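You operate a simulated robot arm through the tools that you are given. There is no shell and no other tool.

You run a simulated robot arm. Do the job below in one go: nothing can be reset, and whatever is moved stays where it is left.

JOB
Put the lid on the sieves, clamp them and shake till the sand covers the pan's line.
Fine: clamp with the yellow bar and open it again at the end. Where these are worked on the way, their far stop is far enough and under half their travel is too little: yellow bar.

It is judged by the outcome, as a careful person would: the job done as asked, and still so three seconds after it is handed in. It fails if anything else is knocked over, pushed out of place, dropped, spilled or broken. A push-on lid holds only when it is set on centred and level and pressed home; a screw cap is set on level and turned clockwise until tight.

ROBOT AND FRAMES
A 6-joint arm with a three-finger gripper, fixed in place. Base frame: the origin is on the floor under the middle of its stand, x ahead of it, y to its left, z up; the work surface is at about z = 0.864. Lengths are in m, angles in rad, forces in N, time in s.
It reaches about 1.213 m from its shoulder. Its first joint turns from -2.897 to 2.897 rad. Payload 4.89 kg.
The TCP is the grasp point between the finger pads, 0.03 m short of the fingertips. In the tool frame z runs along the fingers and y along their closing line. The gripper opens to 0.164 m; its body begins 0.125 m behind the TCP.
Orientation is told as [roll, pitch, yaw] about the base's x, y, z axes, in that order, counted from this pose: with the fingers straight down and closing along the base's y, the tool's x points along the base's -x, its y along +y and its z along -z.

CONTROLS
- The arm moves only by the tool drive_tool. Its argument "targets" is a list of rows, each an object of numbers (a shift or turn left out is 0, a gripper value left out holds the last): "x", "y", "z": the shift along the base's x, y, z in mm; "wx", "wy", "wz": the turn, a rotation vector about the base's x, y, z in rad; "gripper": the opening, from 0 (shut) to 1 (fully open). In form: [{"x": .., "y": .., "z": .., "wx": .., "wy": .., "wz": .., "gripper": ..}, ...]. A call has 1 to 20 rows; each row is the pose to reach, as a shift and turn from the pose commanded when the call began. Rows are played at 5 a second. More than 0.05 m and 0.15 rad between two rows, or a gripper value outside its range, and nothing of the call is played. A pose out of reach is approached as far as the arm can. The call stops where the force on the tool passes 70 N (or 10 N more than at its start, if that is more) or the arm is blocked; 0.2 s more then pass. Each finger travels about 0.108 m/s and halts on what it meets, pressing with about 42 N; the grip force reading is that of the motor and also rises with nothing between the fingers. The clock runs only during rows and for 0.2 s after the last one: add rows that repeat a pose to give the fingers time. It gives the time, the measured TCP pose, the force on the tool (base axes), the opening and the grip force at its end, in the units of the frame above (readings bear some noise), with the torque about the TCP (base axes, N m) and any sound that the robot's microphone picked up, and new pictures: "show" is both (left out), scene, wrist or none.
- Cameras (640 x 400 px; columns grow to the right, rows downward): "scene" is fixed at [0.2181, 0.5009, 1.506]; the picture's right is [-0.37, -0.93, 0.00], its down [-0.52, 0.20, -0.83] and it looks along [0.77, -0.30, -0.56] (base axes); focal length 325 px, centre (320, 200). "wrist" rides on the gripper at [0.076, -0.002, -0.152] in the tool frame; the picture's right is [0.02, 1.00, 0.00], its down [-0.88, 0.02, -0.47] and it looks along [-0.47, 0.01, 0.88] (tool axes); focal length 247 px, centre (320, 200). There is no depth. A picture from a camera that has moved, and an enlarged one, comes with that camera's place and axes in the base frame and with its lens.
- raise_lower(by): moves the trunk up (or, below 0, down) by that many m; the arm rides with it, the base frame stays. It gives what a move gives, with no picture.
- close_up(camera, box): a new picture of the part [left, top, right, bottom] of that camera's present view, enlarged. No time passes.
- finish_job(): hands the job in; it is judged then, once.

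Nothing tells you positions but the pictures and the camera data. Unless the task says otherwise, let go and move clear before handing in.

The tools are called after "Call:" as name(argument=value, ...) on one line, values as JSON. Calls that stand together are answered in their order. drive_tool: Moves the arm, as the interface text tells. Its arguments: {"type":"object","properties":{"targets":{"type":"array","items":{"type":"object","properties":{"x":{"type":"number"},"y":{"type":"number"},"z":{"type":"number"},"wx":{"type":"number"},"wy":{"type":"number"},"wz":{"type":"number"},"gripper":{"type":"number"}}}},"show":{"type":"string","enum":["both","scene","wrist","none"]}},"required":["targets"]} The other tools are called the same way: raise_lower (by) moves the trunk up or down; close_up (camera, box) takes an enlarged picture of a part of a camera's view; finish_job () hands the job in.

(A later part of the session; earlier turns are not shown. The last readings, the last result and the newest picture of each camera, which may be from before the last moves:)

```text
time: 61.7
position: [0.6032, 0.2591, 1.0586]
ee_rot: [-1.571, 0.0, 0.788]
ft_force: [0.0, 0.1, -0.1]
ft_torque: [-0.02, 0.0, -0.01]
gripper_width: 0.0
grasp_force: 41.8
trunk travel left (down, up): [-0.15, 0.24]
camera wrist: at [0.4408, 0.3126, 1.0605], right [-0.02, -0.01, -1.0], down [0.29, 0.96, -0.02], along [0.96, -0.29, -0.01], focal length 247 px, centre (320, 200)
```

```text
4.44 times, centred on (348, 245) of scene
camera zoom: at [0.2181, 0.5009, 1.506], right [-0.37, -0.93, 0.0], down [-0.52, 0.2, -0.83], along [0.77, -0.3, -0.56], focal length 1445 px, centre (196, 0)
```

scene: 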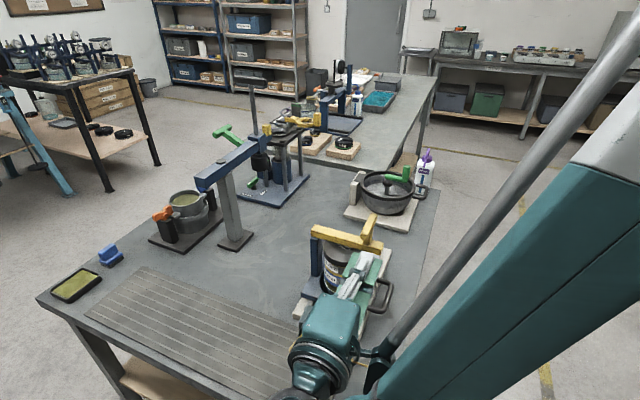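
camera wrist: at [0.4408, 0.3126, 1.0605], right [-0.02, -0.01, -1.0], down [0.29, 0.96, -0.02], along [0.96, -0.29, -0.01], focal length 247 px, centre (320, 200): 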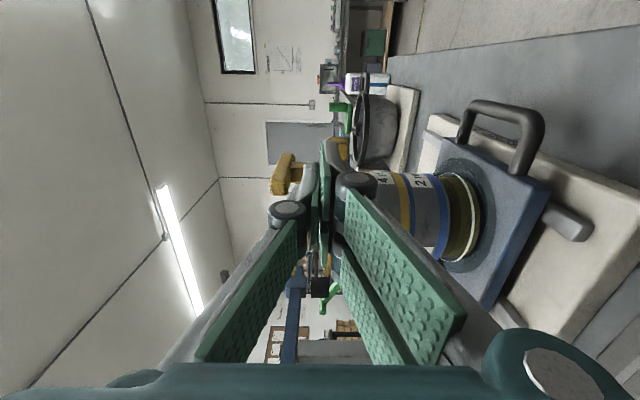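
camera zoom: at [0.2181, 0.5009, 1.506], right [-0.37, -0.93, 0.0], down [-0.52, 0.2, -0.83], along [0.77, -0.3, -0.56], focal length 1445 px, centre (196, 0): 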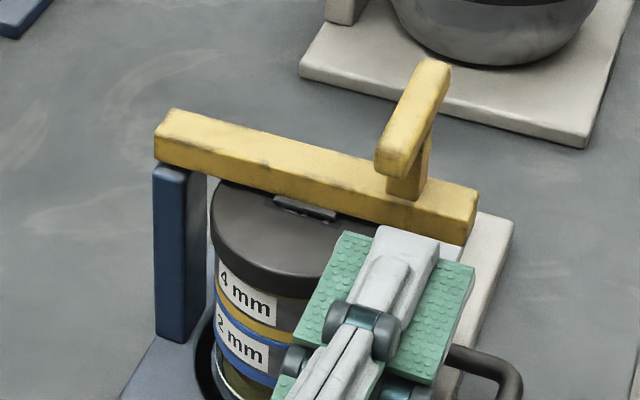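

The tip is just short of the T's near end and about 10 mm below its underside. I'll lower 3 mm and slide the last 25 mm in under it.

Call:
drive_tool(targets=[{"z": -3}, {"x": 6, "y": -6, "z": -3}, {"x": 12, "y": -12, "z": -3}, {"x": 17.5, "y": -17.5, "z": -3}, {"x": 17.5, "y": -17.5, "z": -3}])

Call:
close_up(camera="wrist", box=[260, 100, 420, 220])

Call:
close_up(camera="scene", box=[300, 190, 412, 270])

```text
time: 62.9
position: [0.6204, 0.243, 1.0541]
ee_rot: [-1.57, 0.001, 0.787]
ft_force: [-0.4, 0.8, -0.9]
ft_torque: [0.03, 0.0, 0.0]
gripper_width: 0.0001
grasp_force: 42.3
trunk travel left (down, up): [-0.15, 0.24]
camera wrist: at [0.4582, 0.2957, 1.0578], right [-0.02, -0.01, -1.0], down [0.29, 0.96, -0.02], along [0.96, -0.29, -0.01], focal length 247 px, centre (320, 200)
```

scene: 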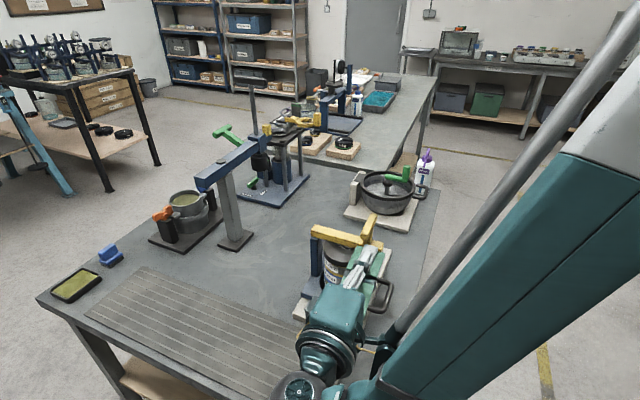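
wrist: 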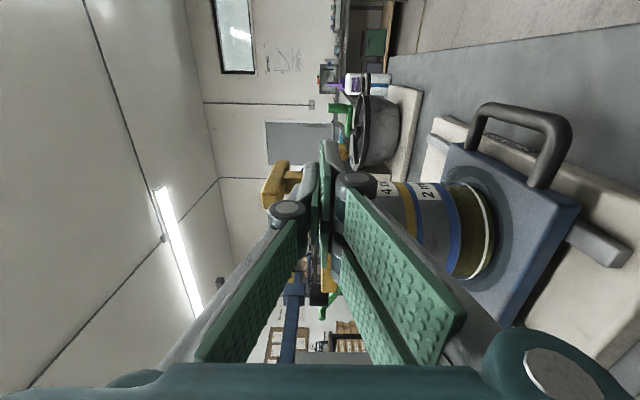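

```text
3.33 times, centred on (340, 160) of wrist
camera zoom: at [0.4582, 0.2957, 1.0578], right [-0.02, -0.01, -1.0], down [0.29, 0.96, -0.02], along [0.96, -0.29, -0.01], focal length 823 px, centre (253, 333)
```

zoom: 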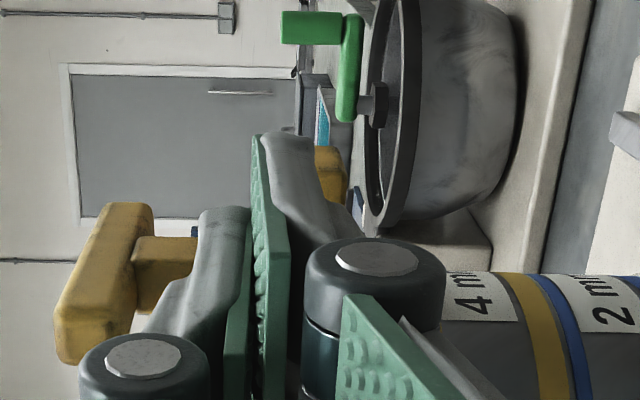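

```text
5.00 times, centred on (356, 230) of scene
camera zoom: at [0.2181, 0.5009, 1.506], right [-0.37, -0.93, 0.0], down [-0.52, 0.2, -0.83], along [0.77, -0.3, -0.56], focal length 1625 px, centre (140, 50)
```

zoom: 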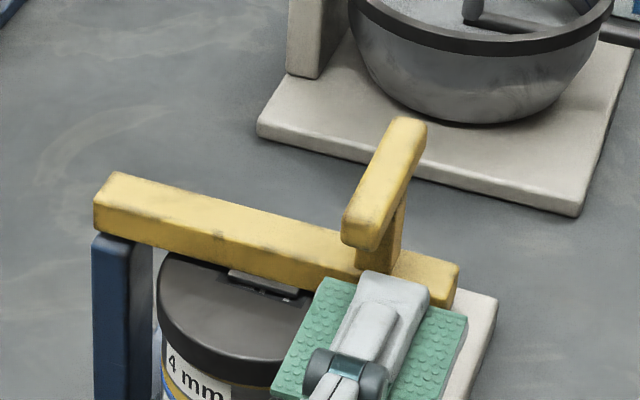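

The finger is now under the T's near half with a few millimetres to spare. I'll lift along the bar's opening arc, first partway.

Call:
drive_tool(targets=[{"x": -1, "y": -1, "z": 6}, {"x": -1, "y": -1, "z": 12}, {"x": 2, "y": 2, "z": 22}, {"x": 5, "y": 5, "z": 32}, {"x": 9, "y": 9, "z": 41}, {"x": 14, "y": 14, "z": 50}, {"x": 19, "y": 19, "z": 58}, {"x": 25, "y": 25, "z": 65}, {"x": 31, "y": 31, "z": 72}, {"x": 38, "y": 38, "z": 78}, {"x": 38, "y": 38, "z": 78}])

Call:
close_up(camera="scene", box=[290, 180, 418, 270])

Call:
close_up(camera="wrist", box=[220, 80, 420, 240])

```text
time: 65.3
position: [0.659, 0.2793, 1.1318]
ee_rot: [-1.57, -0.001, 0.79]
ft_force: [-0.2, -0.1, -1.8]
ft_torque: [0.01, 0.02, -0.01]
gripper_width: 0.0
grasp_force: 41.8
trunk travel left (down, up): [-0.15, 0.24]
camera wrist: at [0.4968, 0.3332, 1.1353], right [-0.02, -0.01, -1.0], down [0.29, 0.96, -0.02], along [0.96, -0.29, -0.01], focal length 247 px, centre (320, 200)
```

scene: 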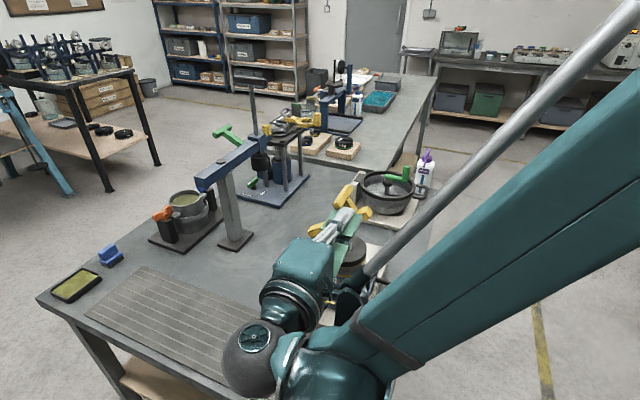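
wrist: 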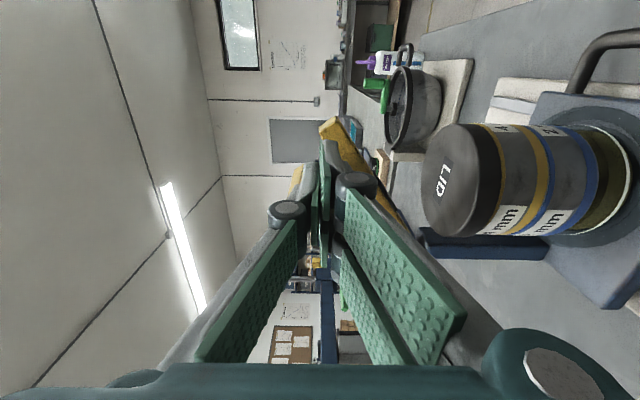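

```text
4.44 times, centred on (354, 225) of scene
camera zoom: at [0.2181, 0.5009, 1.506], right [-0.37, -0.93, 0.0], down [-0.52, 0.2, -0.83], along [0.77, -0.3, -0.56], focal length 1445 px, centre (169, 89)
```

zoom: 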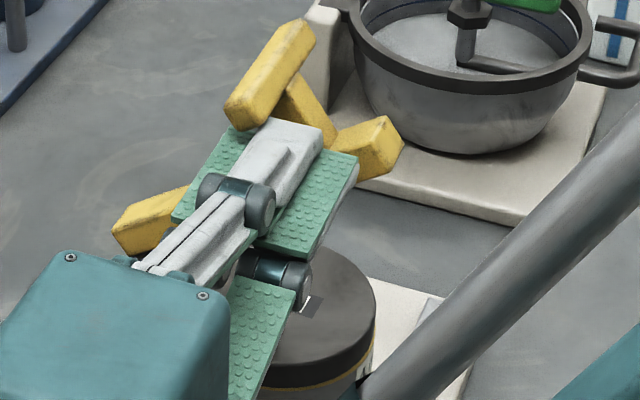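

```text
2.50 times, centred on (320, 160) of wrist
camera zoom: at [0.4968, 0.3332, 1.1353], right [-0.02, -0.01, -1.0], down [0.29, 0.96, -0.02], along [0.96, -0.29, -0.01], focal length 617 px, centre (320, 300)
```

zoom: 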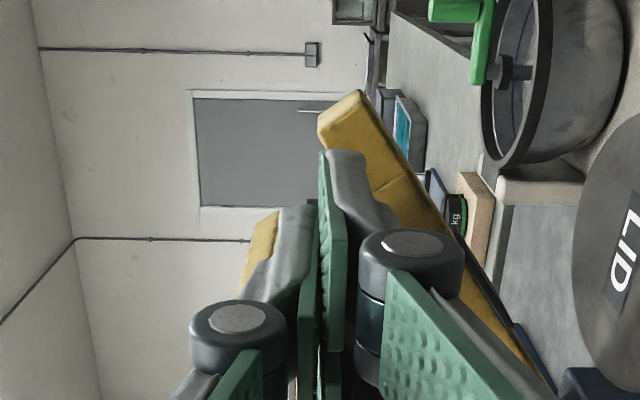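

The bar is lifting cleanly on the finger and the lid stays put. I'll carry on up towards vertical.

Call:
drive_tool(targets=[{"x": 7, "y": 7, "z": 5}, {"x": 14, "y": 14, "z": 10}, {"x": 21, "y": 21, "z": 13}, {"x": 29, "y": 29, "z": 15.5}, {"x": 37, "y": 37, "z": 17}, {"x": 45, "y": 45, "z": 17.5}, {"x": 53, "y": 53, "z": 17}, {"x": 61, "y": 61, "z": 15.7}, {"x": 61, "y": 61, "z": 15.7}])

Call:
close_up(camera="scene", box=[270, 150, 414, 270])

Call:
close_up(camera="wrist", box=[220, 80, 420, 240])

```text
time: 67.3
position: [0.7199, 0.3416, 1.1481]
ee_rot: [-1.571, 0.0, 0.788]
ft_force: [0.3, -1.0, 0.6]
ft_torque: [0.01, 0.0, 0.03]
gripper_width: 0.0001
grasp_force: 42.2
trunk travel left (down, up): [-0.15, 0.24]
camera wrist: at [0.558, 0.3947, 1.1512], right [-0.02, -0.01, -1.0], down [0.29, 0.96, -0.02], along [0.96, -0.29, -0.01], focal length 247 px, centre (320, 200)
```

scene: 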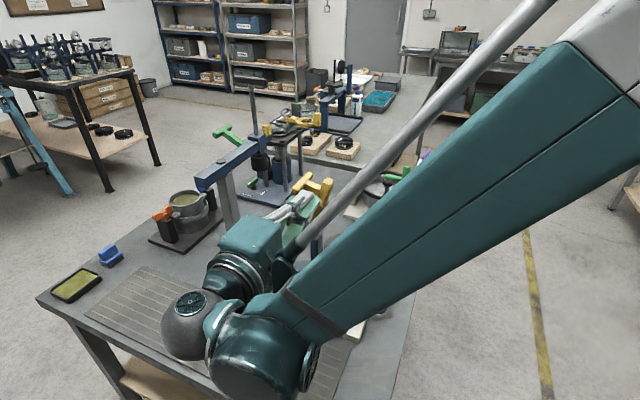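
wrist: 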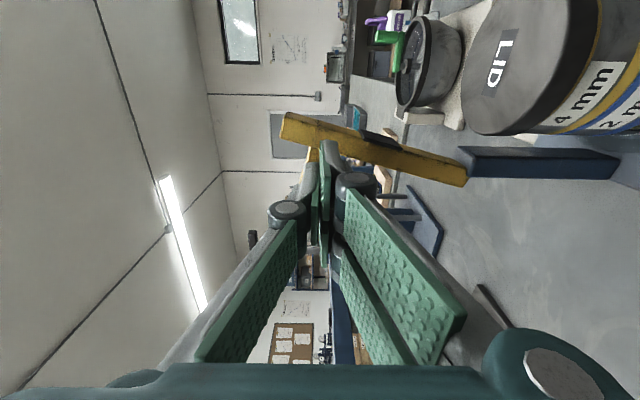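

```text
3.33 times, centred on (342, 210) of scene
camera zoom: at [0.2181, 0.5009, 1.506], right [-0.37, -0.93, 0.0], down [-0.52, 0.2, -0.83], along [0.77, -0.3, -0.56], focal length 1083 px, centre (247, 167)
```

zoom: 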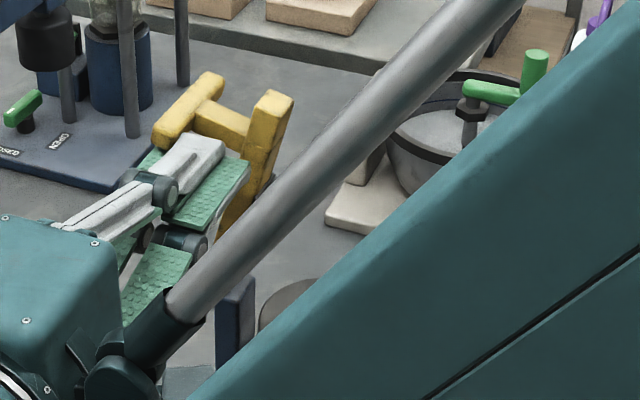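

```text
2.50 times, centred on (320, 160) of wrist
camera zoom: at [0.558, 0.3947, 1.1512], right [-0.02, -0.01, -1.0], down [0.29, 0.96, -0.02], along [0.96, -0.29, -0.01], focal length 617 px, centre (320, 300)
```

zoom: 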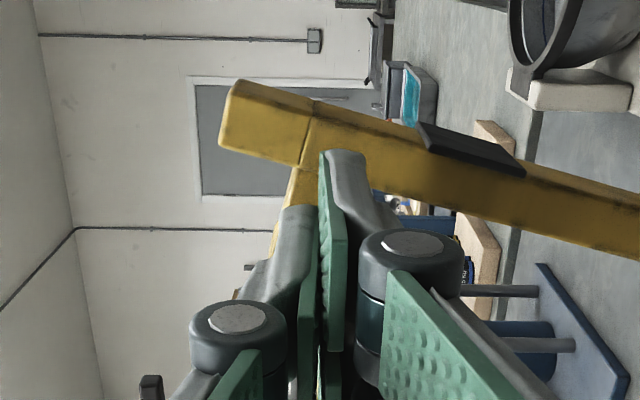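

The bar is at roughly 75° and nearly vertical. I'll push it on past vertical to its open stop.

Call:
drive_tool(targets=[{"x": 7, "y": 7, "z": -2}, {"x": 15, "y": 15, "z": -5.7}, {"x": 22, "y": 22, "z": -10}, {"x": 29, "y": 29, "z": -15}, {"x": 34, "y": 34, "z": -18}, {"x": 34, "y": 34, "z": -18}])

Call:
close_up(camera="scene", box=[260, 150, 404, 270])

Call:
close_up(camera="wrist", box=[220, 60, 460, 240])

```text
time: 68.7
position: [0.754, 0.3726, 1.1292]
ee_rot: [-1.568, 0.001, 0.785]
ft_force: [-17.2, -14.2, -28.3]
ft_torque: [0.0, 0.96, -0.59]
gripper_width: 0.006
grasp_force: 45.0
trunk travel left (down, up): [-0.15, 0.24]
camera wrist: at [0.5908, 0.4267, 1.1324], right [-0.02, -0.01, -1.0], down [0.29, 0.96, -0.02], along [0.96, -0.29, -0.01], focal length 247 px, centre (320, 200)
```

scene: 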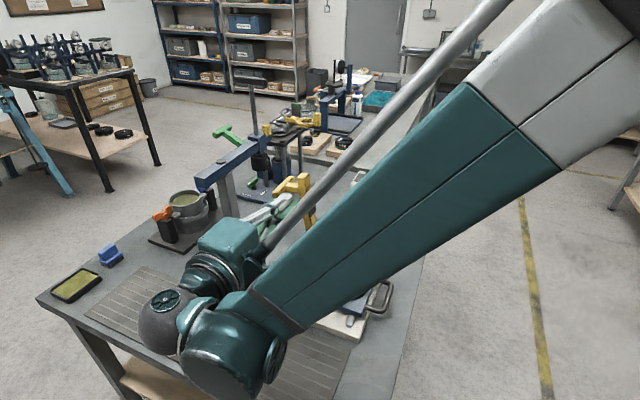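
wrist: 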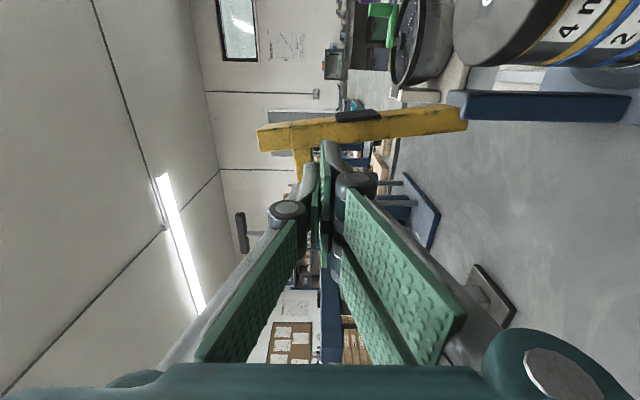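

```text
3.33 times, centred on (332, 210) of scene
camera zoom: at [0.2181, 0.5009, 1.506], right [-0.37, -0.93, 0.0], down [-0.52, 0.2, -0.83], along [0.77, -0.3, -0.56], focal length 1083 px, centre (280, 167)
```

zoom: 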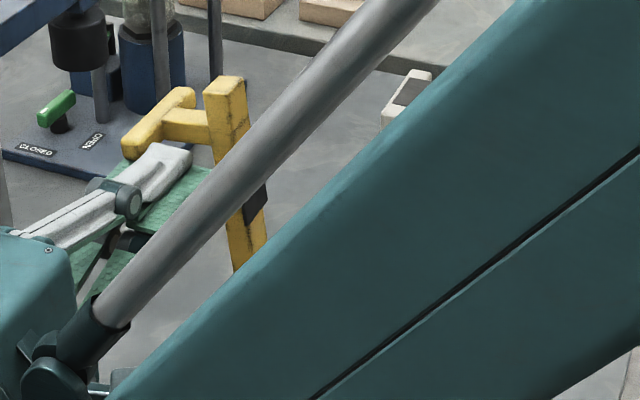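

```text
2.22 times, centred on (340, 150) of wrist
camera zoom: at [0.5908, 0.4267, 1.1324], right [-0.02, -0.01, -1.0], down [0.29, 0.96, -0.02], along [0.96, -0.29, -0.01], focal length 549 px, centre (276, 311)
```

zoom: 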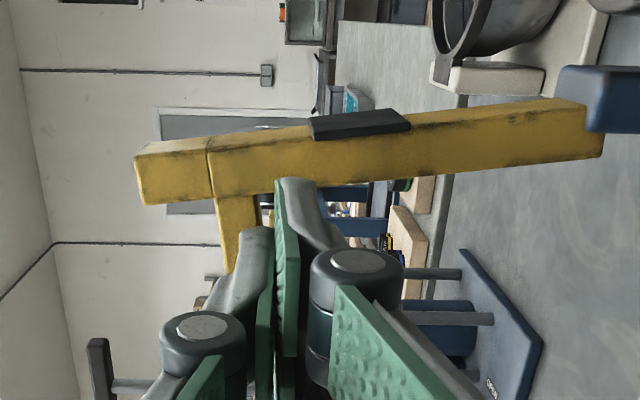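

The force shows the bar is now against its open stop, leaning back past vertical. I'll ease off and withdraw the finger sideways along the T.

Call:
drive_tool(targets=[{"x": -3, "y": -3, "z": -4}, {"x": -5, "y": -5, "z": -6}, {"x": -15, "y": 5, "z": -6}, {"x": -33, "y": 23, "z": -6}, {"x": -60, "y": 50, "z": -6}, {"x": -90, "y": 80, "z": -6}, {"x": -90, "y": 80, "z": -6}])

Call:
close_up(camera="wrist", box=[220, 60, 460, 240])

Call:
close_up(camera="scene", box=[250, 140, 410, 290])

```text
time: 70.3
position: [0.6641, 0.4533, 1.1232]
ee_rot: [-1.571, 0.0, 0.786]
ft_force: [0.5, -0.1, -0.3]
ft_torque: [-0.01, -0.04, -0.02]
gripper_width: 0.0
grasp_force: 45.6
trunk travel left (down, up): [-0.15, 0.24]
camera wrist: at [0.5008, 0.5068, 1.127], right [-0.02, -0.01, -1.0], down [0.29, 0.96, -0.02], along [0.96, -0.29, -0.01], focal length 247 px, centre (320, 200)
```

scene: 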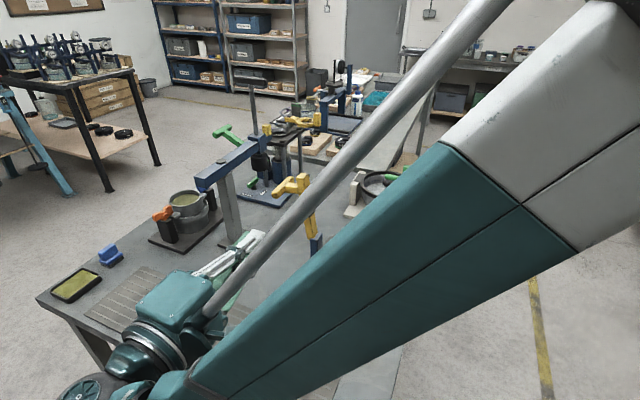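
wrist: 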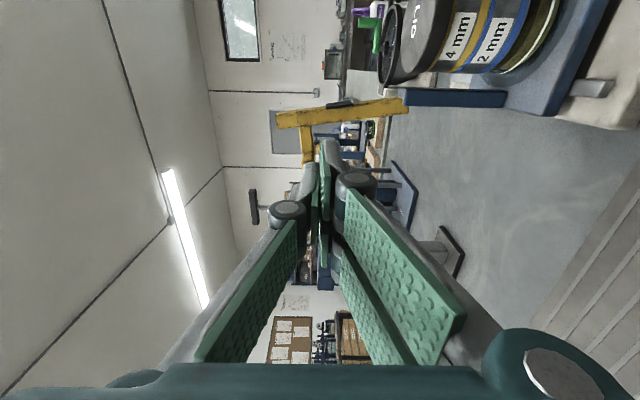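

```text
2.22 times, centred on (340, 150) of wrist
camera zoom: at [0.5008, 0.5068, 1.127], right [-0.02, -0.01, -1.0], down [0.29, 0.96, -0.02], along [0.96, -0.29, -0.01], focal length 549 px, centre (276, 311)
```

zoom: 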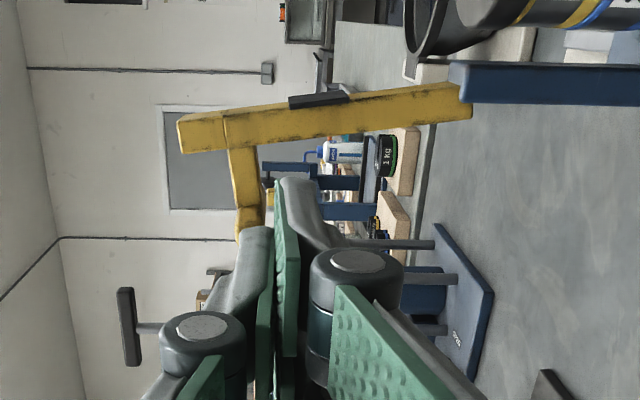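

```text
2.67 times, centred on (330, 215) of scene
camera zoom: at [0.2181, 0.5009, 1.506], right [-0.37, -0.93, 0.0], down [-0.52, 0.2, -0.83], along [0.77, -0.3, -0.56], focal length 867 px, centre (293, 160)
```

zoom: 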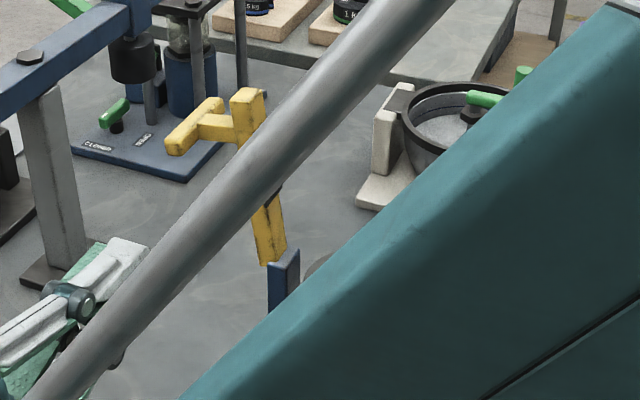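

The bar stands open, leaning back as it did at the start. I'll raise and straighten the arm away from the bench so I can check the final state.

Call:
drive_tool(targets=[{"z": 40}, {"z": 85}, {"z": 130}, {"z": 175}, {"z": 190, "wx": 0.1, "wy": 0.1}, {"z": 190, "wx": 0.2, "wy": 0.2}, {"x": -10, "y": -10, "z": 190, "wx": 0.3, "wy": 0.3}, {"x": -20, "y": -20, "z": 190, "wx": 0.4, "wy": 0.4}, {"x": -30, "y": -30, "z": 190, "wx": 0.5, "wy": 0.5}, {"x": -40, "y": -40, "z": 190, "wx": 0.6, "wy": 0.6}, {"x": -50, "y": -50, "z": 190, "wx": 0.7, "wy": 0.7}, {"x": -60, "y": -60, "z": 190, "wx": 0.8, "wy": 0.8}, {"x": -70, "y": -70, "z": 190, "wx": 0.9, "wy": 0.9}, {"x": -80, "y": -80, "z": 190, "wx": 1.0, "wy": 1.0}, {"x": -90, "y": -90, "z": 190, "wx": 1.11, "wy": 1.11}, {"x": -90, "y": -90, "z": 190, "wx": 1.11, "wy": 1.11}])

Call:
close_up(camera="scene", box=[260, 150, 420, 340])

Call:
close_up(camera="scene", box=[305, 225, 401, 310])

```text
refused: row 15 steps farther than a row can; nothing moved
```

```text
2.11 times, centred on (340, 245) of scene
camera zoom: at [0.2181, 0.5009, 1.506], right [-0.37, -0.93, 0.0], down [-0.52, 0.2, -0.83], along [0.77, -0.3, -0.56], focal length 684 px, centre (278, 105)
```

zoom: 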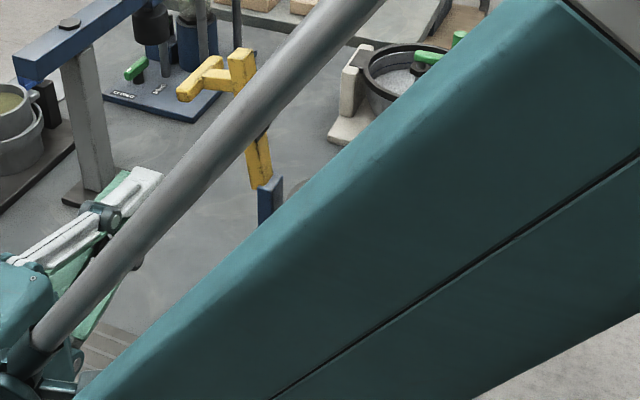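

```text
4.71 times, centred on (353, 268) of scene
camera zoom: at [0.2181, 0.5009, 1.506], right [-0.37, -0.93, 0.0], down [-0.52, 0.2, -0.83], along [0.77, -0.3, -0.56], focal length 1530 px, centre (165, -118)
```

zoom: 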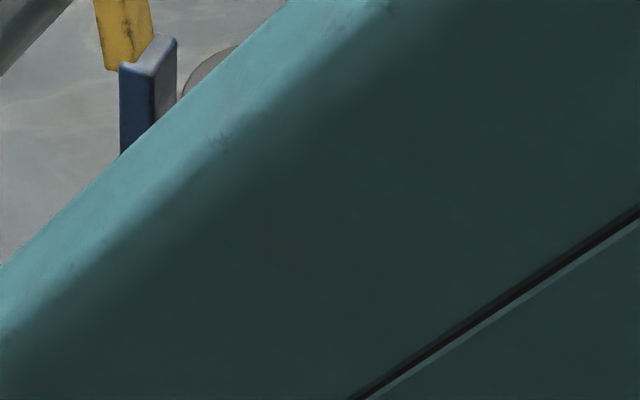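

The move was refused because its last turn was a little too large, and nothing moved. I'll send it again with a smaller final step.

Call:
drive_tool(targets=[{"z": 40}, {"z": 85}, {"z": 130}, {"z": 175}, {"z": 190, "wx": 0.1, "wy": 0.1}, {"z": 190, "wx": 0.2, "wy": 0.2}, {"x": -10, "y": -10, "z": 190, "wx": 0.3, "wy": 0.3}, {"x": -20, "y": -20, "z": 190, "wx": 0.4, "wy": 0.4}, {"x": -30, "y": -30, "z": 190, "wx": 0.5, "wy": 0.5}, {"x": -40, "y": -40, "z": 190, "wx": 0.6, "wy": 0.6}, {"x": -50, "y": -50, "z": 190, "wx": 0.7, "wy": 0.7}, {"x": -60, "y": -60, "z": 190, "wx": 0.8, "wy": 0.8}, {"x": -70, "y": -70, "z": 190, "wx": 0.9, "wy": 0.9}, {"x": -80, "y": -80, "z": 190, "wx": 1.0, "wy": 1.0}, {"x": -90, "y": -90, "z": 190, "wx": 1.1, "wy": 1.1}, {"x": -90, "y": -90, "z": 190, "wx": 1.1, "wy": 1.1}])

Call:
close_up(camera="scene", box=[260, 150, 420, 340])

Call:
close_up(camera="scene", box=[305, 225, 401, 310])

```text
time: 73.7
position: [0.5754, 0.3647, 1.3135]
ee_rot: [-0.013, -0.003, 0.785]
ft_force: [-0.4, -0.7, 0.4]
ft_torque: [0.07, -0.02, -0.01]
gripper_width: 0.0002
grasp_force: 45.4
trunk travel left (down, up): [-0.15, 0.24]
camera wrist: at [0.519, 0.3099, 1.4677], right [-0.72, 0.69, -0.01], down [0.6, 0.64, 0.48], along [0.34, 0.34, -0.88], focal length 247 px, centre (320, 200)
```

scene: 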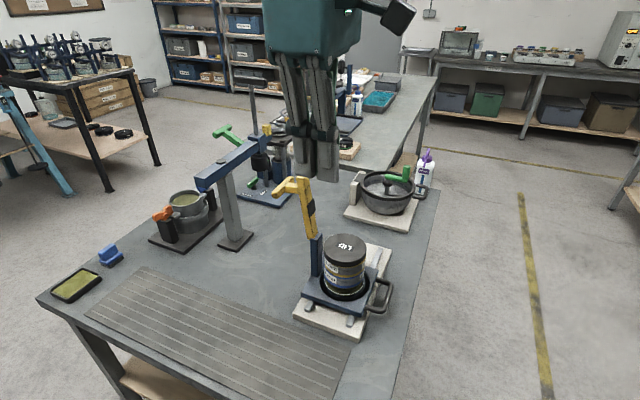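
wrist: 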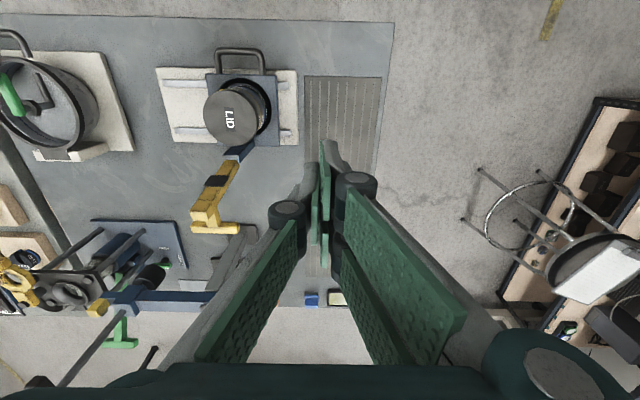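

```text
2.11 times, centred on (340, 245) of scene
camera zoom: at [0.2181, 0.5009, 1.506], right [-0.37, -0.93, 0.0], down [-0.52, 0.2, -0.83], along [0.77, -0.3, -0.56], focal length 684 px, centre (278, 105)
```

zoom: 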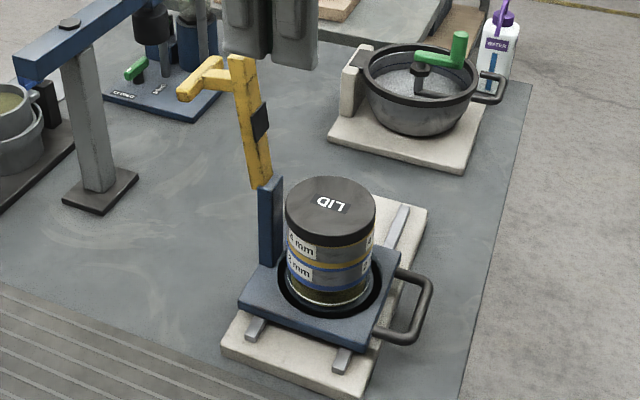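

```text
4.71 times, centred on (353, 268) of scene
camera zoom: at [0.2181, 0.5009, 1.506], right [-0.37, -0.93, 0.0], down [-0.52, 0.2, -0.83], along [0.77, -0.3, -0.56], focal length 1530 px, centre (165, -118)
```

zoom: 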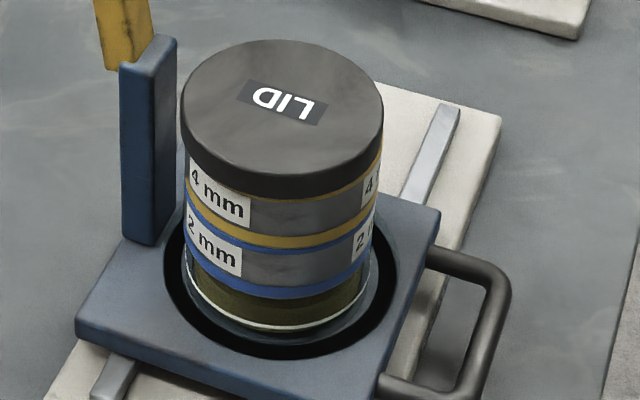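

The lid is on, the bar stands open and sand fills the pan past its line. I'll do one last close check of the lid's seat and the sand level before handing in.

Call:
close_up(camera="scene", box=[318, 228, 374, 263])

Call:
close_up(camera="scene", box=[318, 262, 374, 302])

Call:
close_up(camera="wrist", box=[180, 40, 320, 250])

```text
11.43 times, centred on (346, 246) of scene
camera zoom: at [0.2181, 0.5009, 1.506], right [-0.37, -0.93, 0.0], down [-0.52, 0.2, -0.83], along [0.77, -0.3, -0.56], focal length 3715 px, centre (23, -320)
```

zoom: 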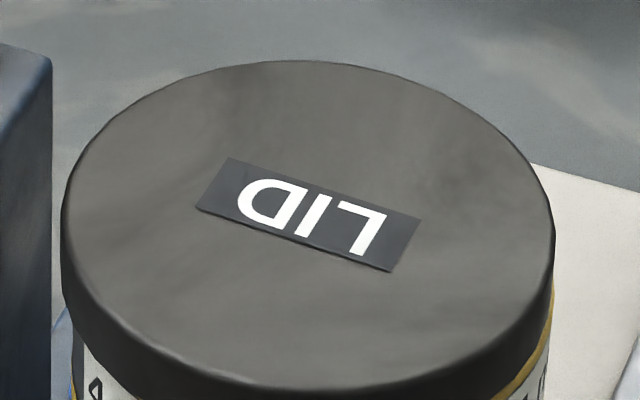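

```text
10.00 times, centred on (346, 282) of scene
camera zoom: at [0.2181, 0.5009, 1.506], right [-0.37, -0.93, 0.0], down [-0.52, 0.2, -0.83], along [0.77, -0.3, -0.56], focal length 3250 px, centre (60, -620)
```

zoom: 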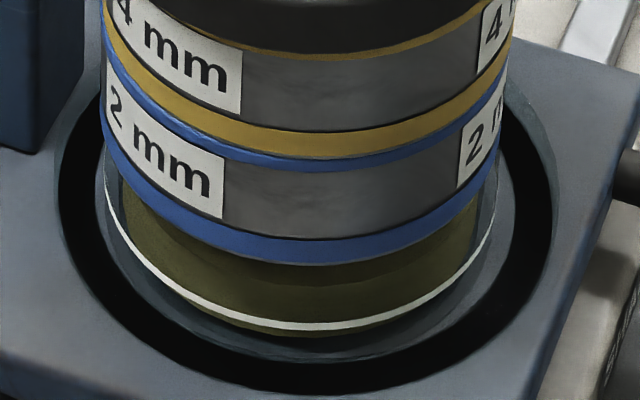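

```text
1.90 times, centred on (250, 145) of wrist
camera zoom: at [0.519, 0.3099, 1.4677], right [-0.72, 0.69, -0.01], down [0.6, 0.64, 0.48], along [0.34, 0.34, -0.88], focal length 470 px, centre (453, 305)
```

zoom: 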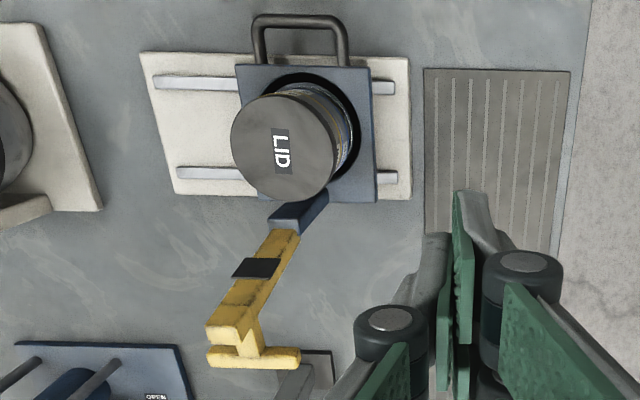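

The lid's edge may have crept slightly relative to the top sieve, so I'll measure it more closely.

Call:
close_up(camera="scene", box=[316, 240, 348, 260])

Call:
close_up(camera="scene", box=[342, 240, 374, 260])

Call:
close_up(camera="scene", box=[316, 250, 376, 290])

Call:
close_up(camera="wrist", box=[195, 65, 280, 155])

```text
16.00 times, centred on (332, 250) of scene
camera zoom: at [0.2181, 0.5009, 1.506], right [-0.37, -0.93, 0.0], down [-0.52, 0.2, -0.83], along [0.77, -0.3, -0.56], focal length 5200 px, centre (128, -600)
```

zoom: 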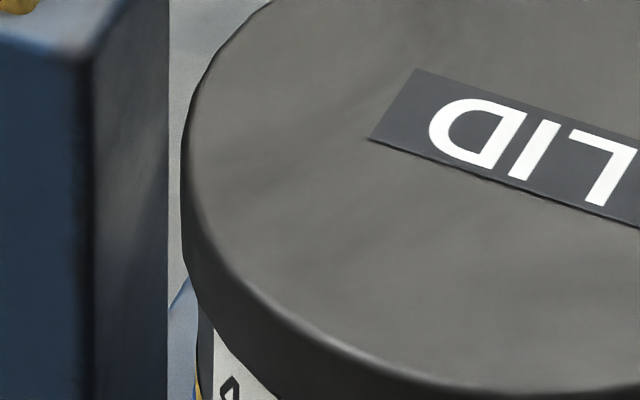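

```text
16.00 times, centred on (358, 250) of scene
camera zoom: at [0.2181, 0.5009, 1.506], right [-0.37, -0.93, 0.0], down [-0.52, 0.2, -0.83], along [0.77, -0.3, -0.56], focal length 5200 px, centre (-288, -600)
```

zoom: 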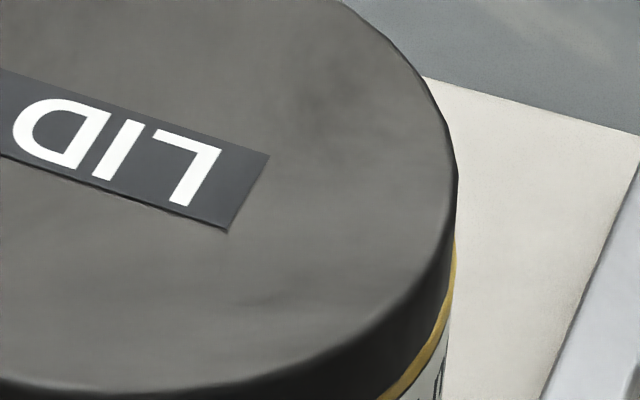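

```text
10.00 times, centred on (346, 270) of scene
camera zoom: at [0.2181, 0.5009, 1.506], right [-0.37, -0.93, 0.0], down [-0.52, 0.2, -0.83], along [0.77, -0.3, -0.56], focal length 3250 px, centre (60, -500)
```

zoom: 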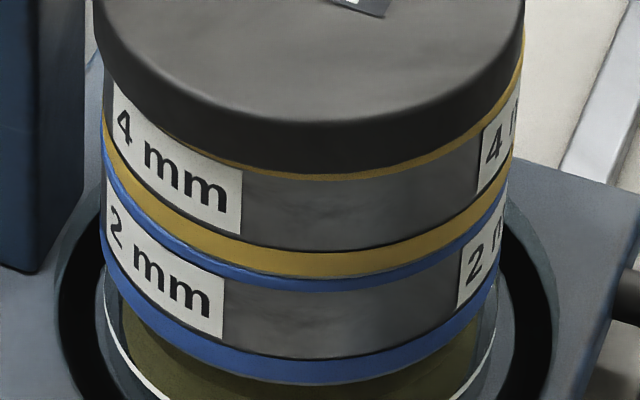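

```text
4.44 times, centred on (238, 110) of wrist
camera zoom: at [0.519, 0.3099, 1.4677], right [-0.72, 0.69, -0.01], down [0.6, 0.64, 0.48], along [0.34, 0.34, -0.88], focal length 1098 px, centre (687, 600)
```

zoom: 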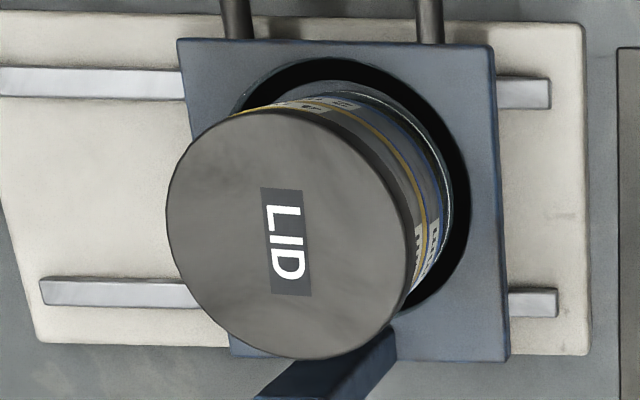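

The yellow rim shows on one side of the lid but not the other, so the lid may have crept during the fast strokes. I'll move to the view from the handle side to measure this properly.

Call:
drive_tool(targets=[{"x": 5, "y": -43, "z": -20}, {"x": 10, "y": -86, "z": -40}, {"x": 15, "y": -129, "z": -70}, {"x": 20, "y": -172, "z": -100, "wx": 0.0823, "wy": -0.0823}, {"x": 22, "y": -212, "z": -135, "wx": 0.1645, "wy": -0.1645}, {"x": 22, "y": -212, "z": -170, "wx": 0.2468, "wy": -0.2468}, {"x": 22, "y": -212, "z": -200, "wx": 0.2468, "wy": -0.2468}, {"x": 22, "y": -212, "z": -200, "wx": 0.2468, "wy": -0.2468}])

Call:
close_up(camera="wrist", box=[230, 100, 410, 260])

```text
refused: row 3 steps farther than a row can; nothing moved
```

```text
2.50 times, centred on (320, 180) of wrist
camera zoom: at [0.519, 0.3099, 1.4677], right [-0.72, 0.69, -0.01], down [0.6, 0.64, 0.48], along [0.34, 0.34, -0.88], focal length 617 px, centre (320, 250)
```

zoom: 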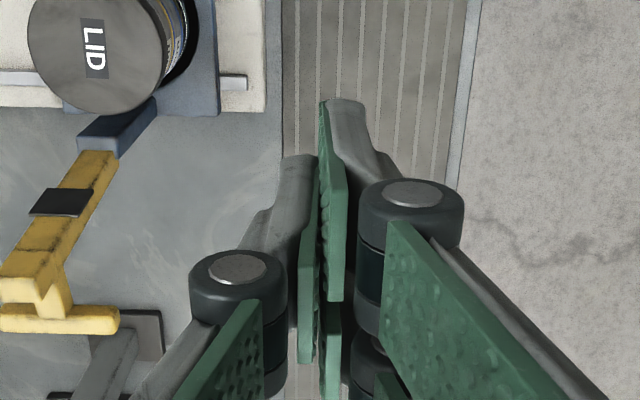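

The step size was too big and nothing moved. I'll repeat it with smaller steps.

Call:
drive_tool(targets=[{"x": 4, "y": -36, "z": -10}, {"x": 8, "y": -72, "z": -20}, {"x": 12, "y": -108, "z": -40}, {"x": 16, "y": -144, "z": -65}, {"x": 20, "y": -180, "z": -90, "wx": 0.0823, "wy": -0.0823}, {"x": 22, "y": -212, "z": -120, "wx": 0.1645, "wy": -0.1645}, {"x": 22, "y": -212, "z": -160, "wx": 0.2468, "wy": -0.2468}, {"x": 22, "y": -212, "z": -200, "wx": 0.2468, "wy": -0.2468}, {"x": 22, "y": -212, "z": -200, "wx": 0.2468, "wy": -0.2468}])

Call:
close_up(camera="wrist", box=[230, 100, 410, 260])

```text
time: 75.7
position: [0.5961, 0.1517, 1.114]
ee_rot: [-0.016, -0.355, 0.786]
ft_force: [-1.4, -0.7, 1.0]
ft_torque: [0.03, -0.02, -0.01]
gripper_width: 0.0001
grasp_force: 45.2
trunk travel left (down, up): [-0.15, 0.24]
camera wrist: at [0.5079, 0.0649, 1.2313], right [-0.72, 0.7, -0.02], down [0.45, 0.49, 0.75], along [0.53, 0.53, -0.66], focal length 247 px, centre (320, 200)
```

scene: 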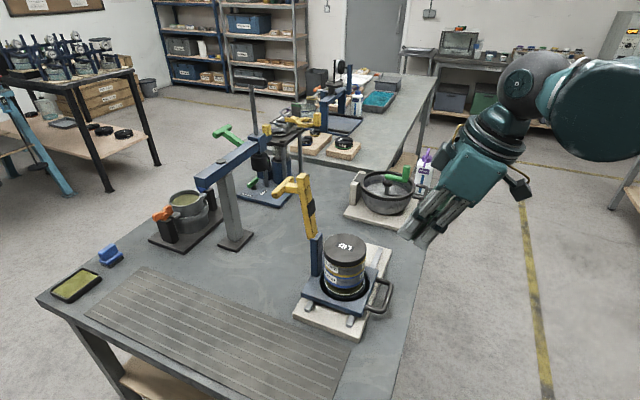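
wrist: 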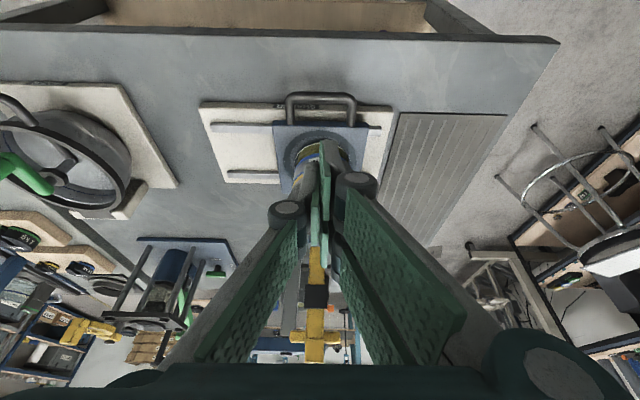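

```text
2.50 times, centred on (320, 180) of wrist
camera zoom: at [0.5079, 0.0649, 1.2313], right [-0.72, 0.7, -0.02], down [0.45, 0.49, 0.75], along [0.53, 0.53, -0.66], focal length 617 px, centre (320, 250)
```

zoom: 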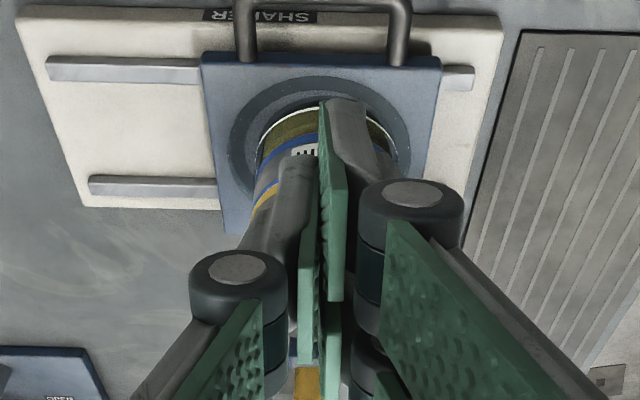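

The closed fingers are blocking the view. I'm clear of everything here, so I'll open them to look between.

Call:
drive_tool(targets=[{"gripper": 0.4}, {"gripper": 0.8}, {"gripper": 1}, {"gripper": 1}, {"gripper": 1}], show="wrist")

Call:
close_up(camera="wrist", box=[265, 130, 385, 230])

Call:
close_up(camera="wrist", box=[280, 150, 360, 200])

```text
time: 76.9
position: [0.5965, 0.1528, 1.1126]
ee_rot: [-0.014, -0.352, 0.785]
ft_force: [0.2, -0.3, 0.2]
ft_torque: [0.03, 0.03, 0.01]
gripper_width: 0.164
grasp_force: 0.0
trunk travel left (down, up): [-0.15, 0.24]
camera wrist: at [0.508, 0.0652, 1.2315], right [-0.72, 0.7, -0.02], down [0.45, 0.49, 0.75], along [0.53, 0.53, -0.66], focal length 247 px, centre (320, 200)
```

wrist: 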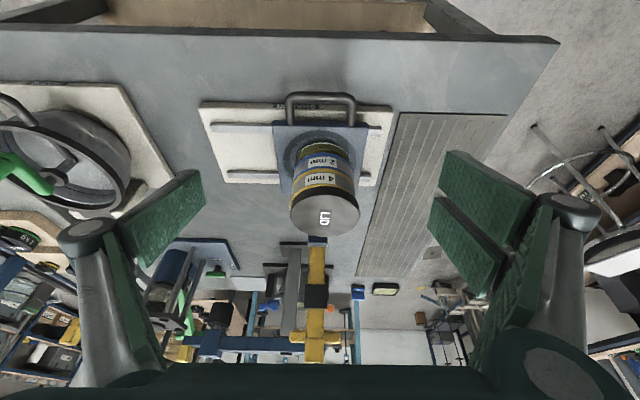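

```text
4.00 times, centred on (325, 180) of wrist
camera zoom: at [0.508, 0.0652, 1.2315], right [-0.72, 0.7, -0.02], down [0.45, 0.49, 0.75], along [0.53, 0.53, -0.66], focal length 988 px, centre (300, 280)
```

zoom: 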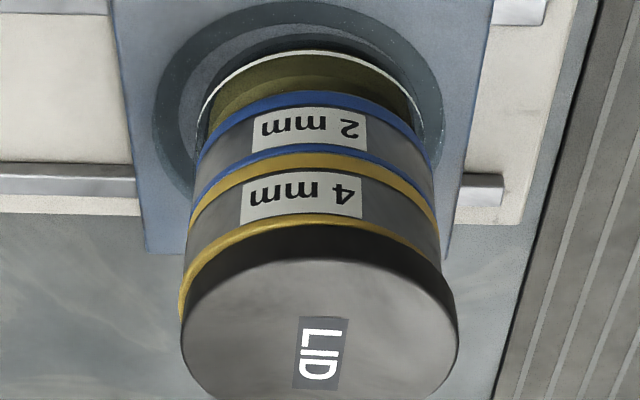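

```text
8.00 times, centred on (320, 175) of wrist
camera zoom: at [0.508, 0.0652, 1.2315], right [-0.72, 0.7, -0.02], down [0.45, 0.49, 0.75], along [0.53, 0.53, -0.66], focal length 1976 px, centre (320, 400)
```

zoom: 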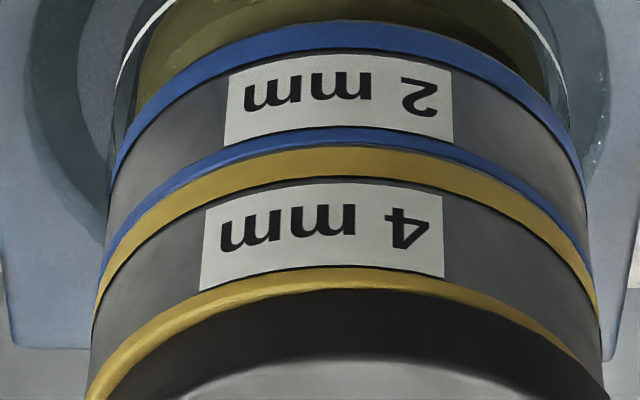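

From here the lid clearly sits about 2 mm towards the camera side and slightly towards the post relative to the top sieve. I'll zoom in on the lid edges to measure that offset.

Call:
close_up(camera="wrist", box=[282, 180, 366, 240])

Call:
close_up(camera="wrist", box=[285, 175, 325, 215])

Call:
close_up(camera="wrist", box=[325, 175, 365, 215])

```text
6.67 times, centred on (324, 210) of wrist
camera zoom: at [0.508, 0.0652, 1.2315], right [-0.72, 0.7, -0.02], down [0.45, 0.49, 0.75], along [0.53, 0.53, -0.66], focal length 1646 px, centre (293, 133)
```

zoom: 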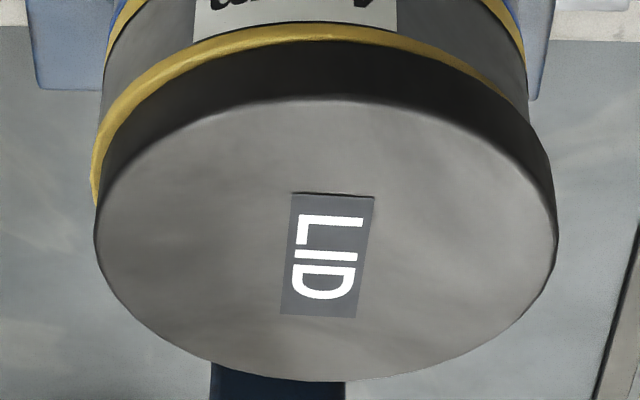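

```text
10.00 times, centred on (305, 195) of wrist
camera zoom: at [0.508, 0.0652, 1.2315], right [-0.72, 0.7, -0.02], down [0.45, 0.49, 0.75], along [0.53, 0.53, -0.66], focal length 2470 px, centre (470, 250)
```

zoom: 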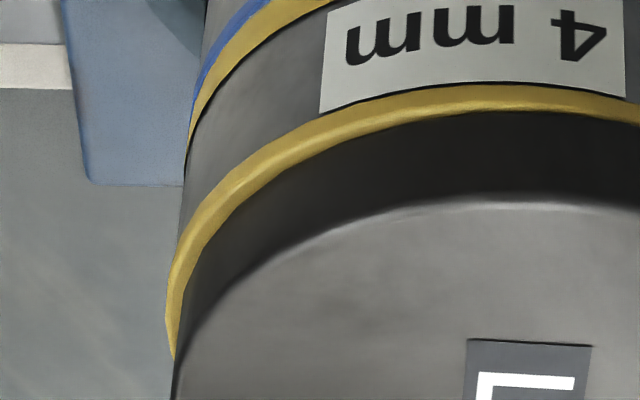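

```text
10.00 times, centred on (345, 195) of wrist
camera zoom: at [0.508, 0.0652, 1.2315], right [-0.72, 0.7, -0.02], down [0.45, 0.49, 0.75], along [0.53, 0.53, -0.66], focal length 2470 px, centre (70, 250)
```

zoom: 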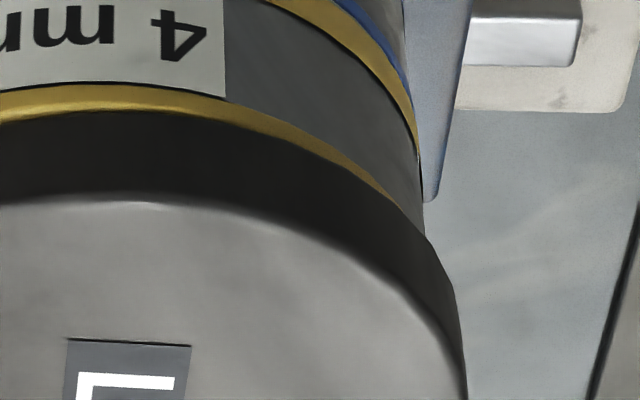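

The lid is off-centre by roughly 2.6 mm along the rails and 1 mm towards the post. I'll straighten the tool and go over the stack to gently re-centre and re-press the lid, now that the bar is out of the way.

Call:
drive_tool(targets=[{"z": 40, "gripper": 0.8}, {"z": 80, "wx": -0.079, "wy": 0.086}, {"z": 115, "wx": -0.157, "wy": 0.172}, {"z": 135, "wx": -0.236, "wy": 0.2575}, {"x": 30, "y": 33, "z": 135, "wx": -0.236, "wy": 0.2575}, {"x": 60, "y": 66, "z": 135, "wx": -0.236, "wy": 0.2575}, {"x": 91, "y": 99, "z": 135, "wx": -0.236, "wy": 0.2575}, {"x": 91, "y": 99, "z": 135, "wx": -0.236, "wy": 0.2575}])

Call:
close_up(camera="wrist", box=[260, 70, 380, 170])

```text
time: 78.7
position: [0.6878, 0.2524, 1.2473]
ee_rot: [0.0, 0.0, 0.781]
ft_force: [1.7, 0.4, -0.7]
ft_torque: [-0.09, 0.09, 0.01]
gripper_width: 0.1313
grasp_force: 0.0
trunk travel left (down, up): [-0.15, 0.24]
camera wrist: at [0.634, 0.1964, 1.4013], right [-0.72, 0.69, 0.0], down [0.61, 0.63, 0.47], along [0.33, 0.34, -0.88], focal length 247 px, centre (320, 200)
```

scene: 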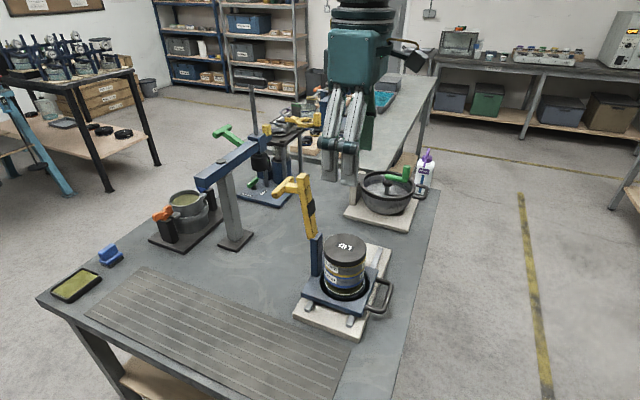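
wrist: 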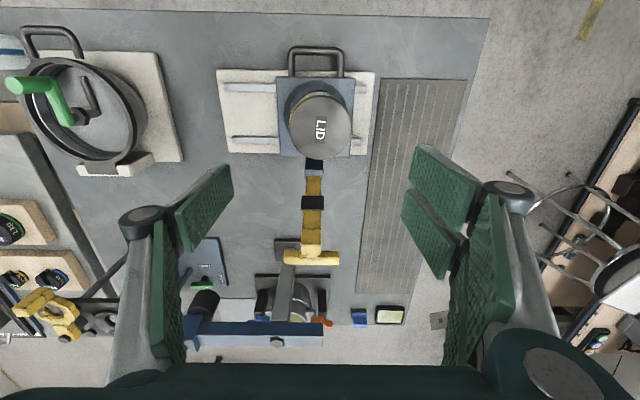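

```text
4.00 times, centred on (320, 120) of wrist
camera zoom: at [0.634, 0.1964, 1.4013], right [-0.72, 0.69, 0.0], down [0.61, 0.63, 0.47], along [0.33, 0.34, -0.88], focal length 988 px, centre (320, 520)
```

zoom: 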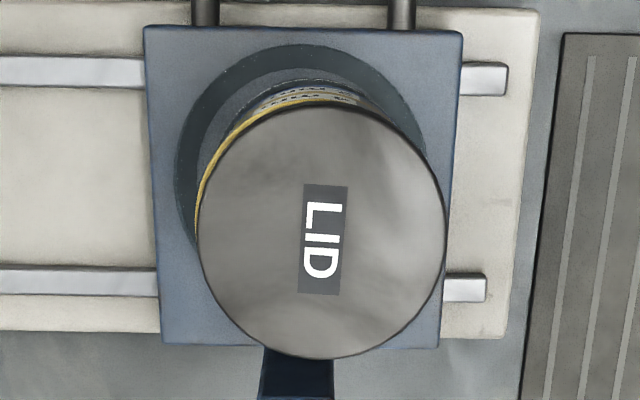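

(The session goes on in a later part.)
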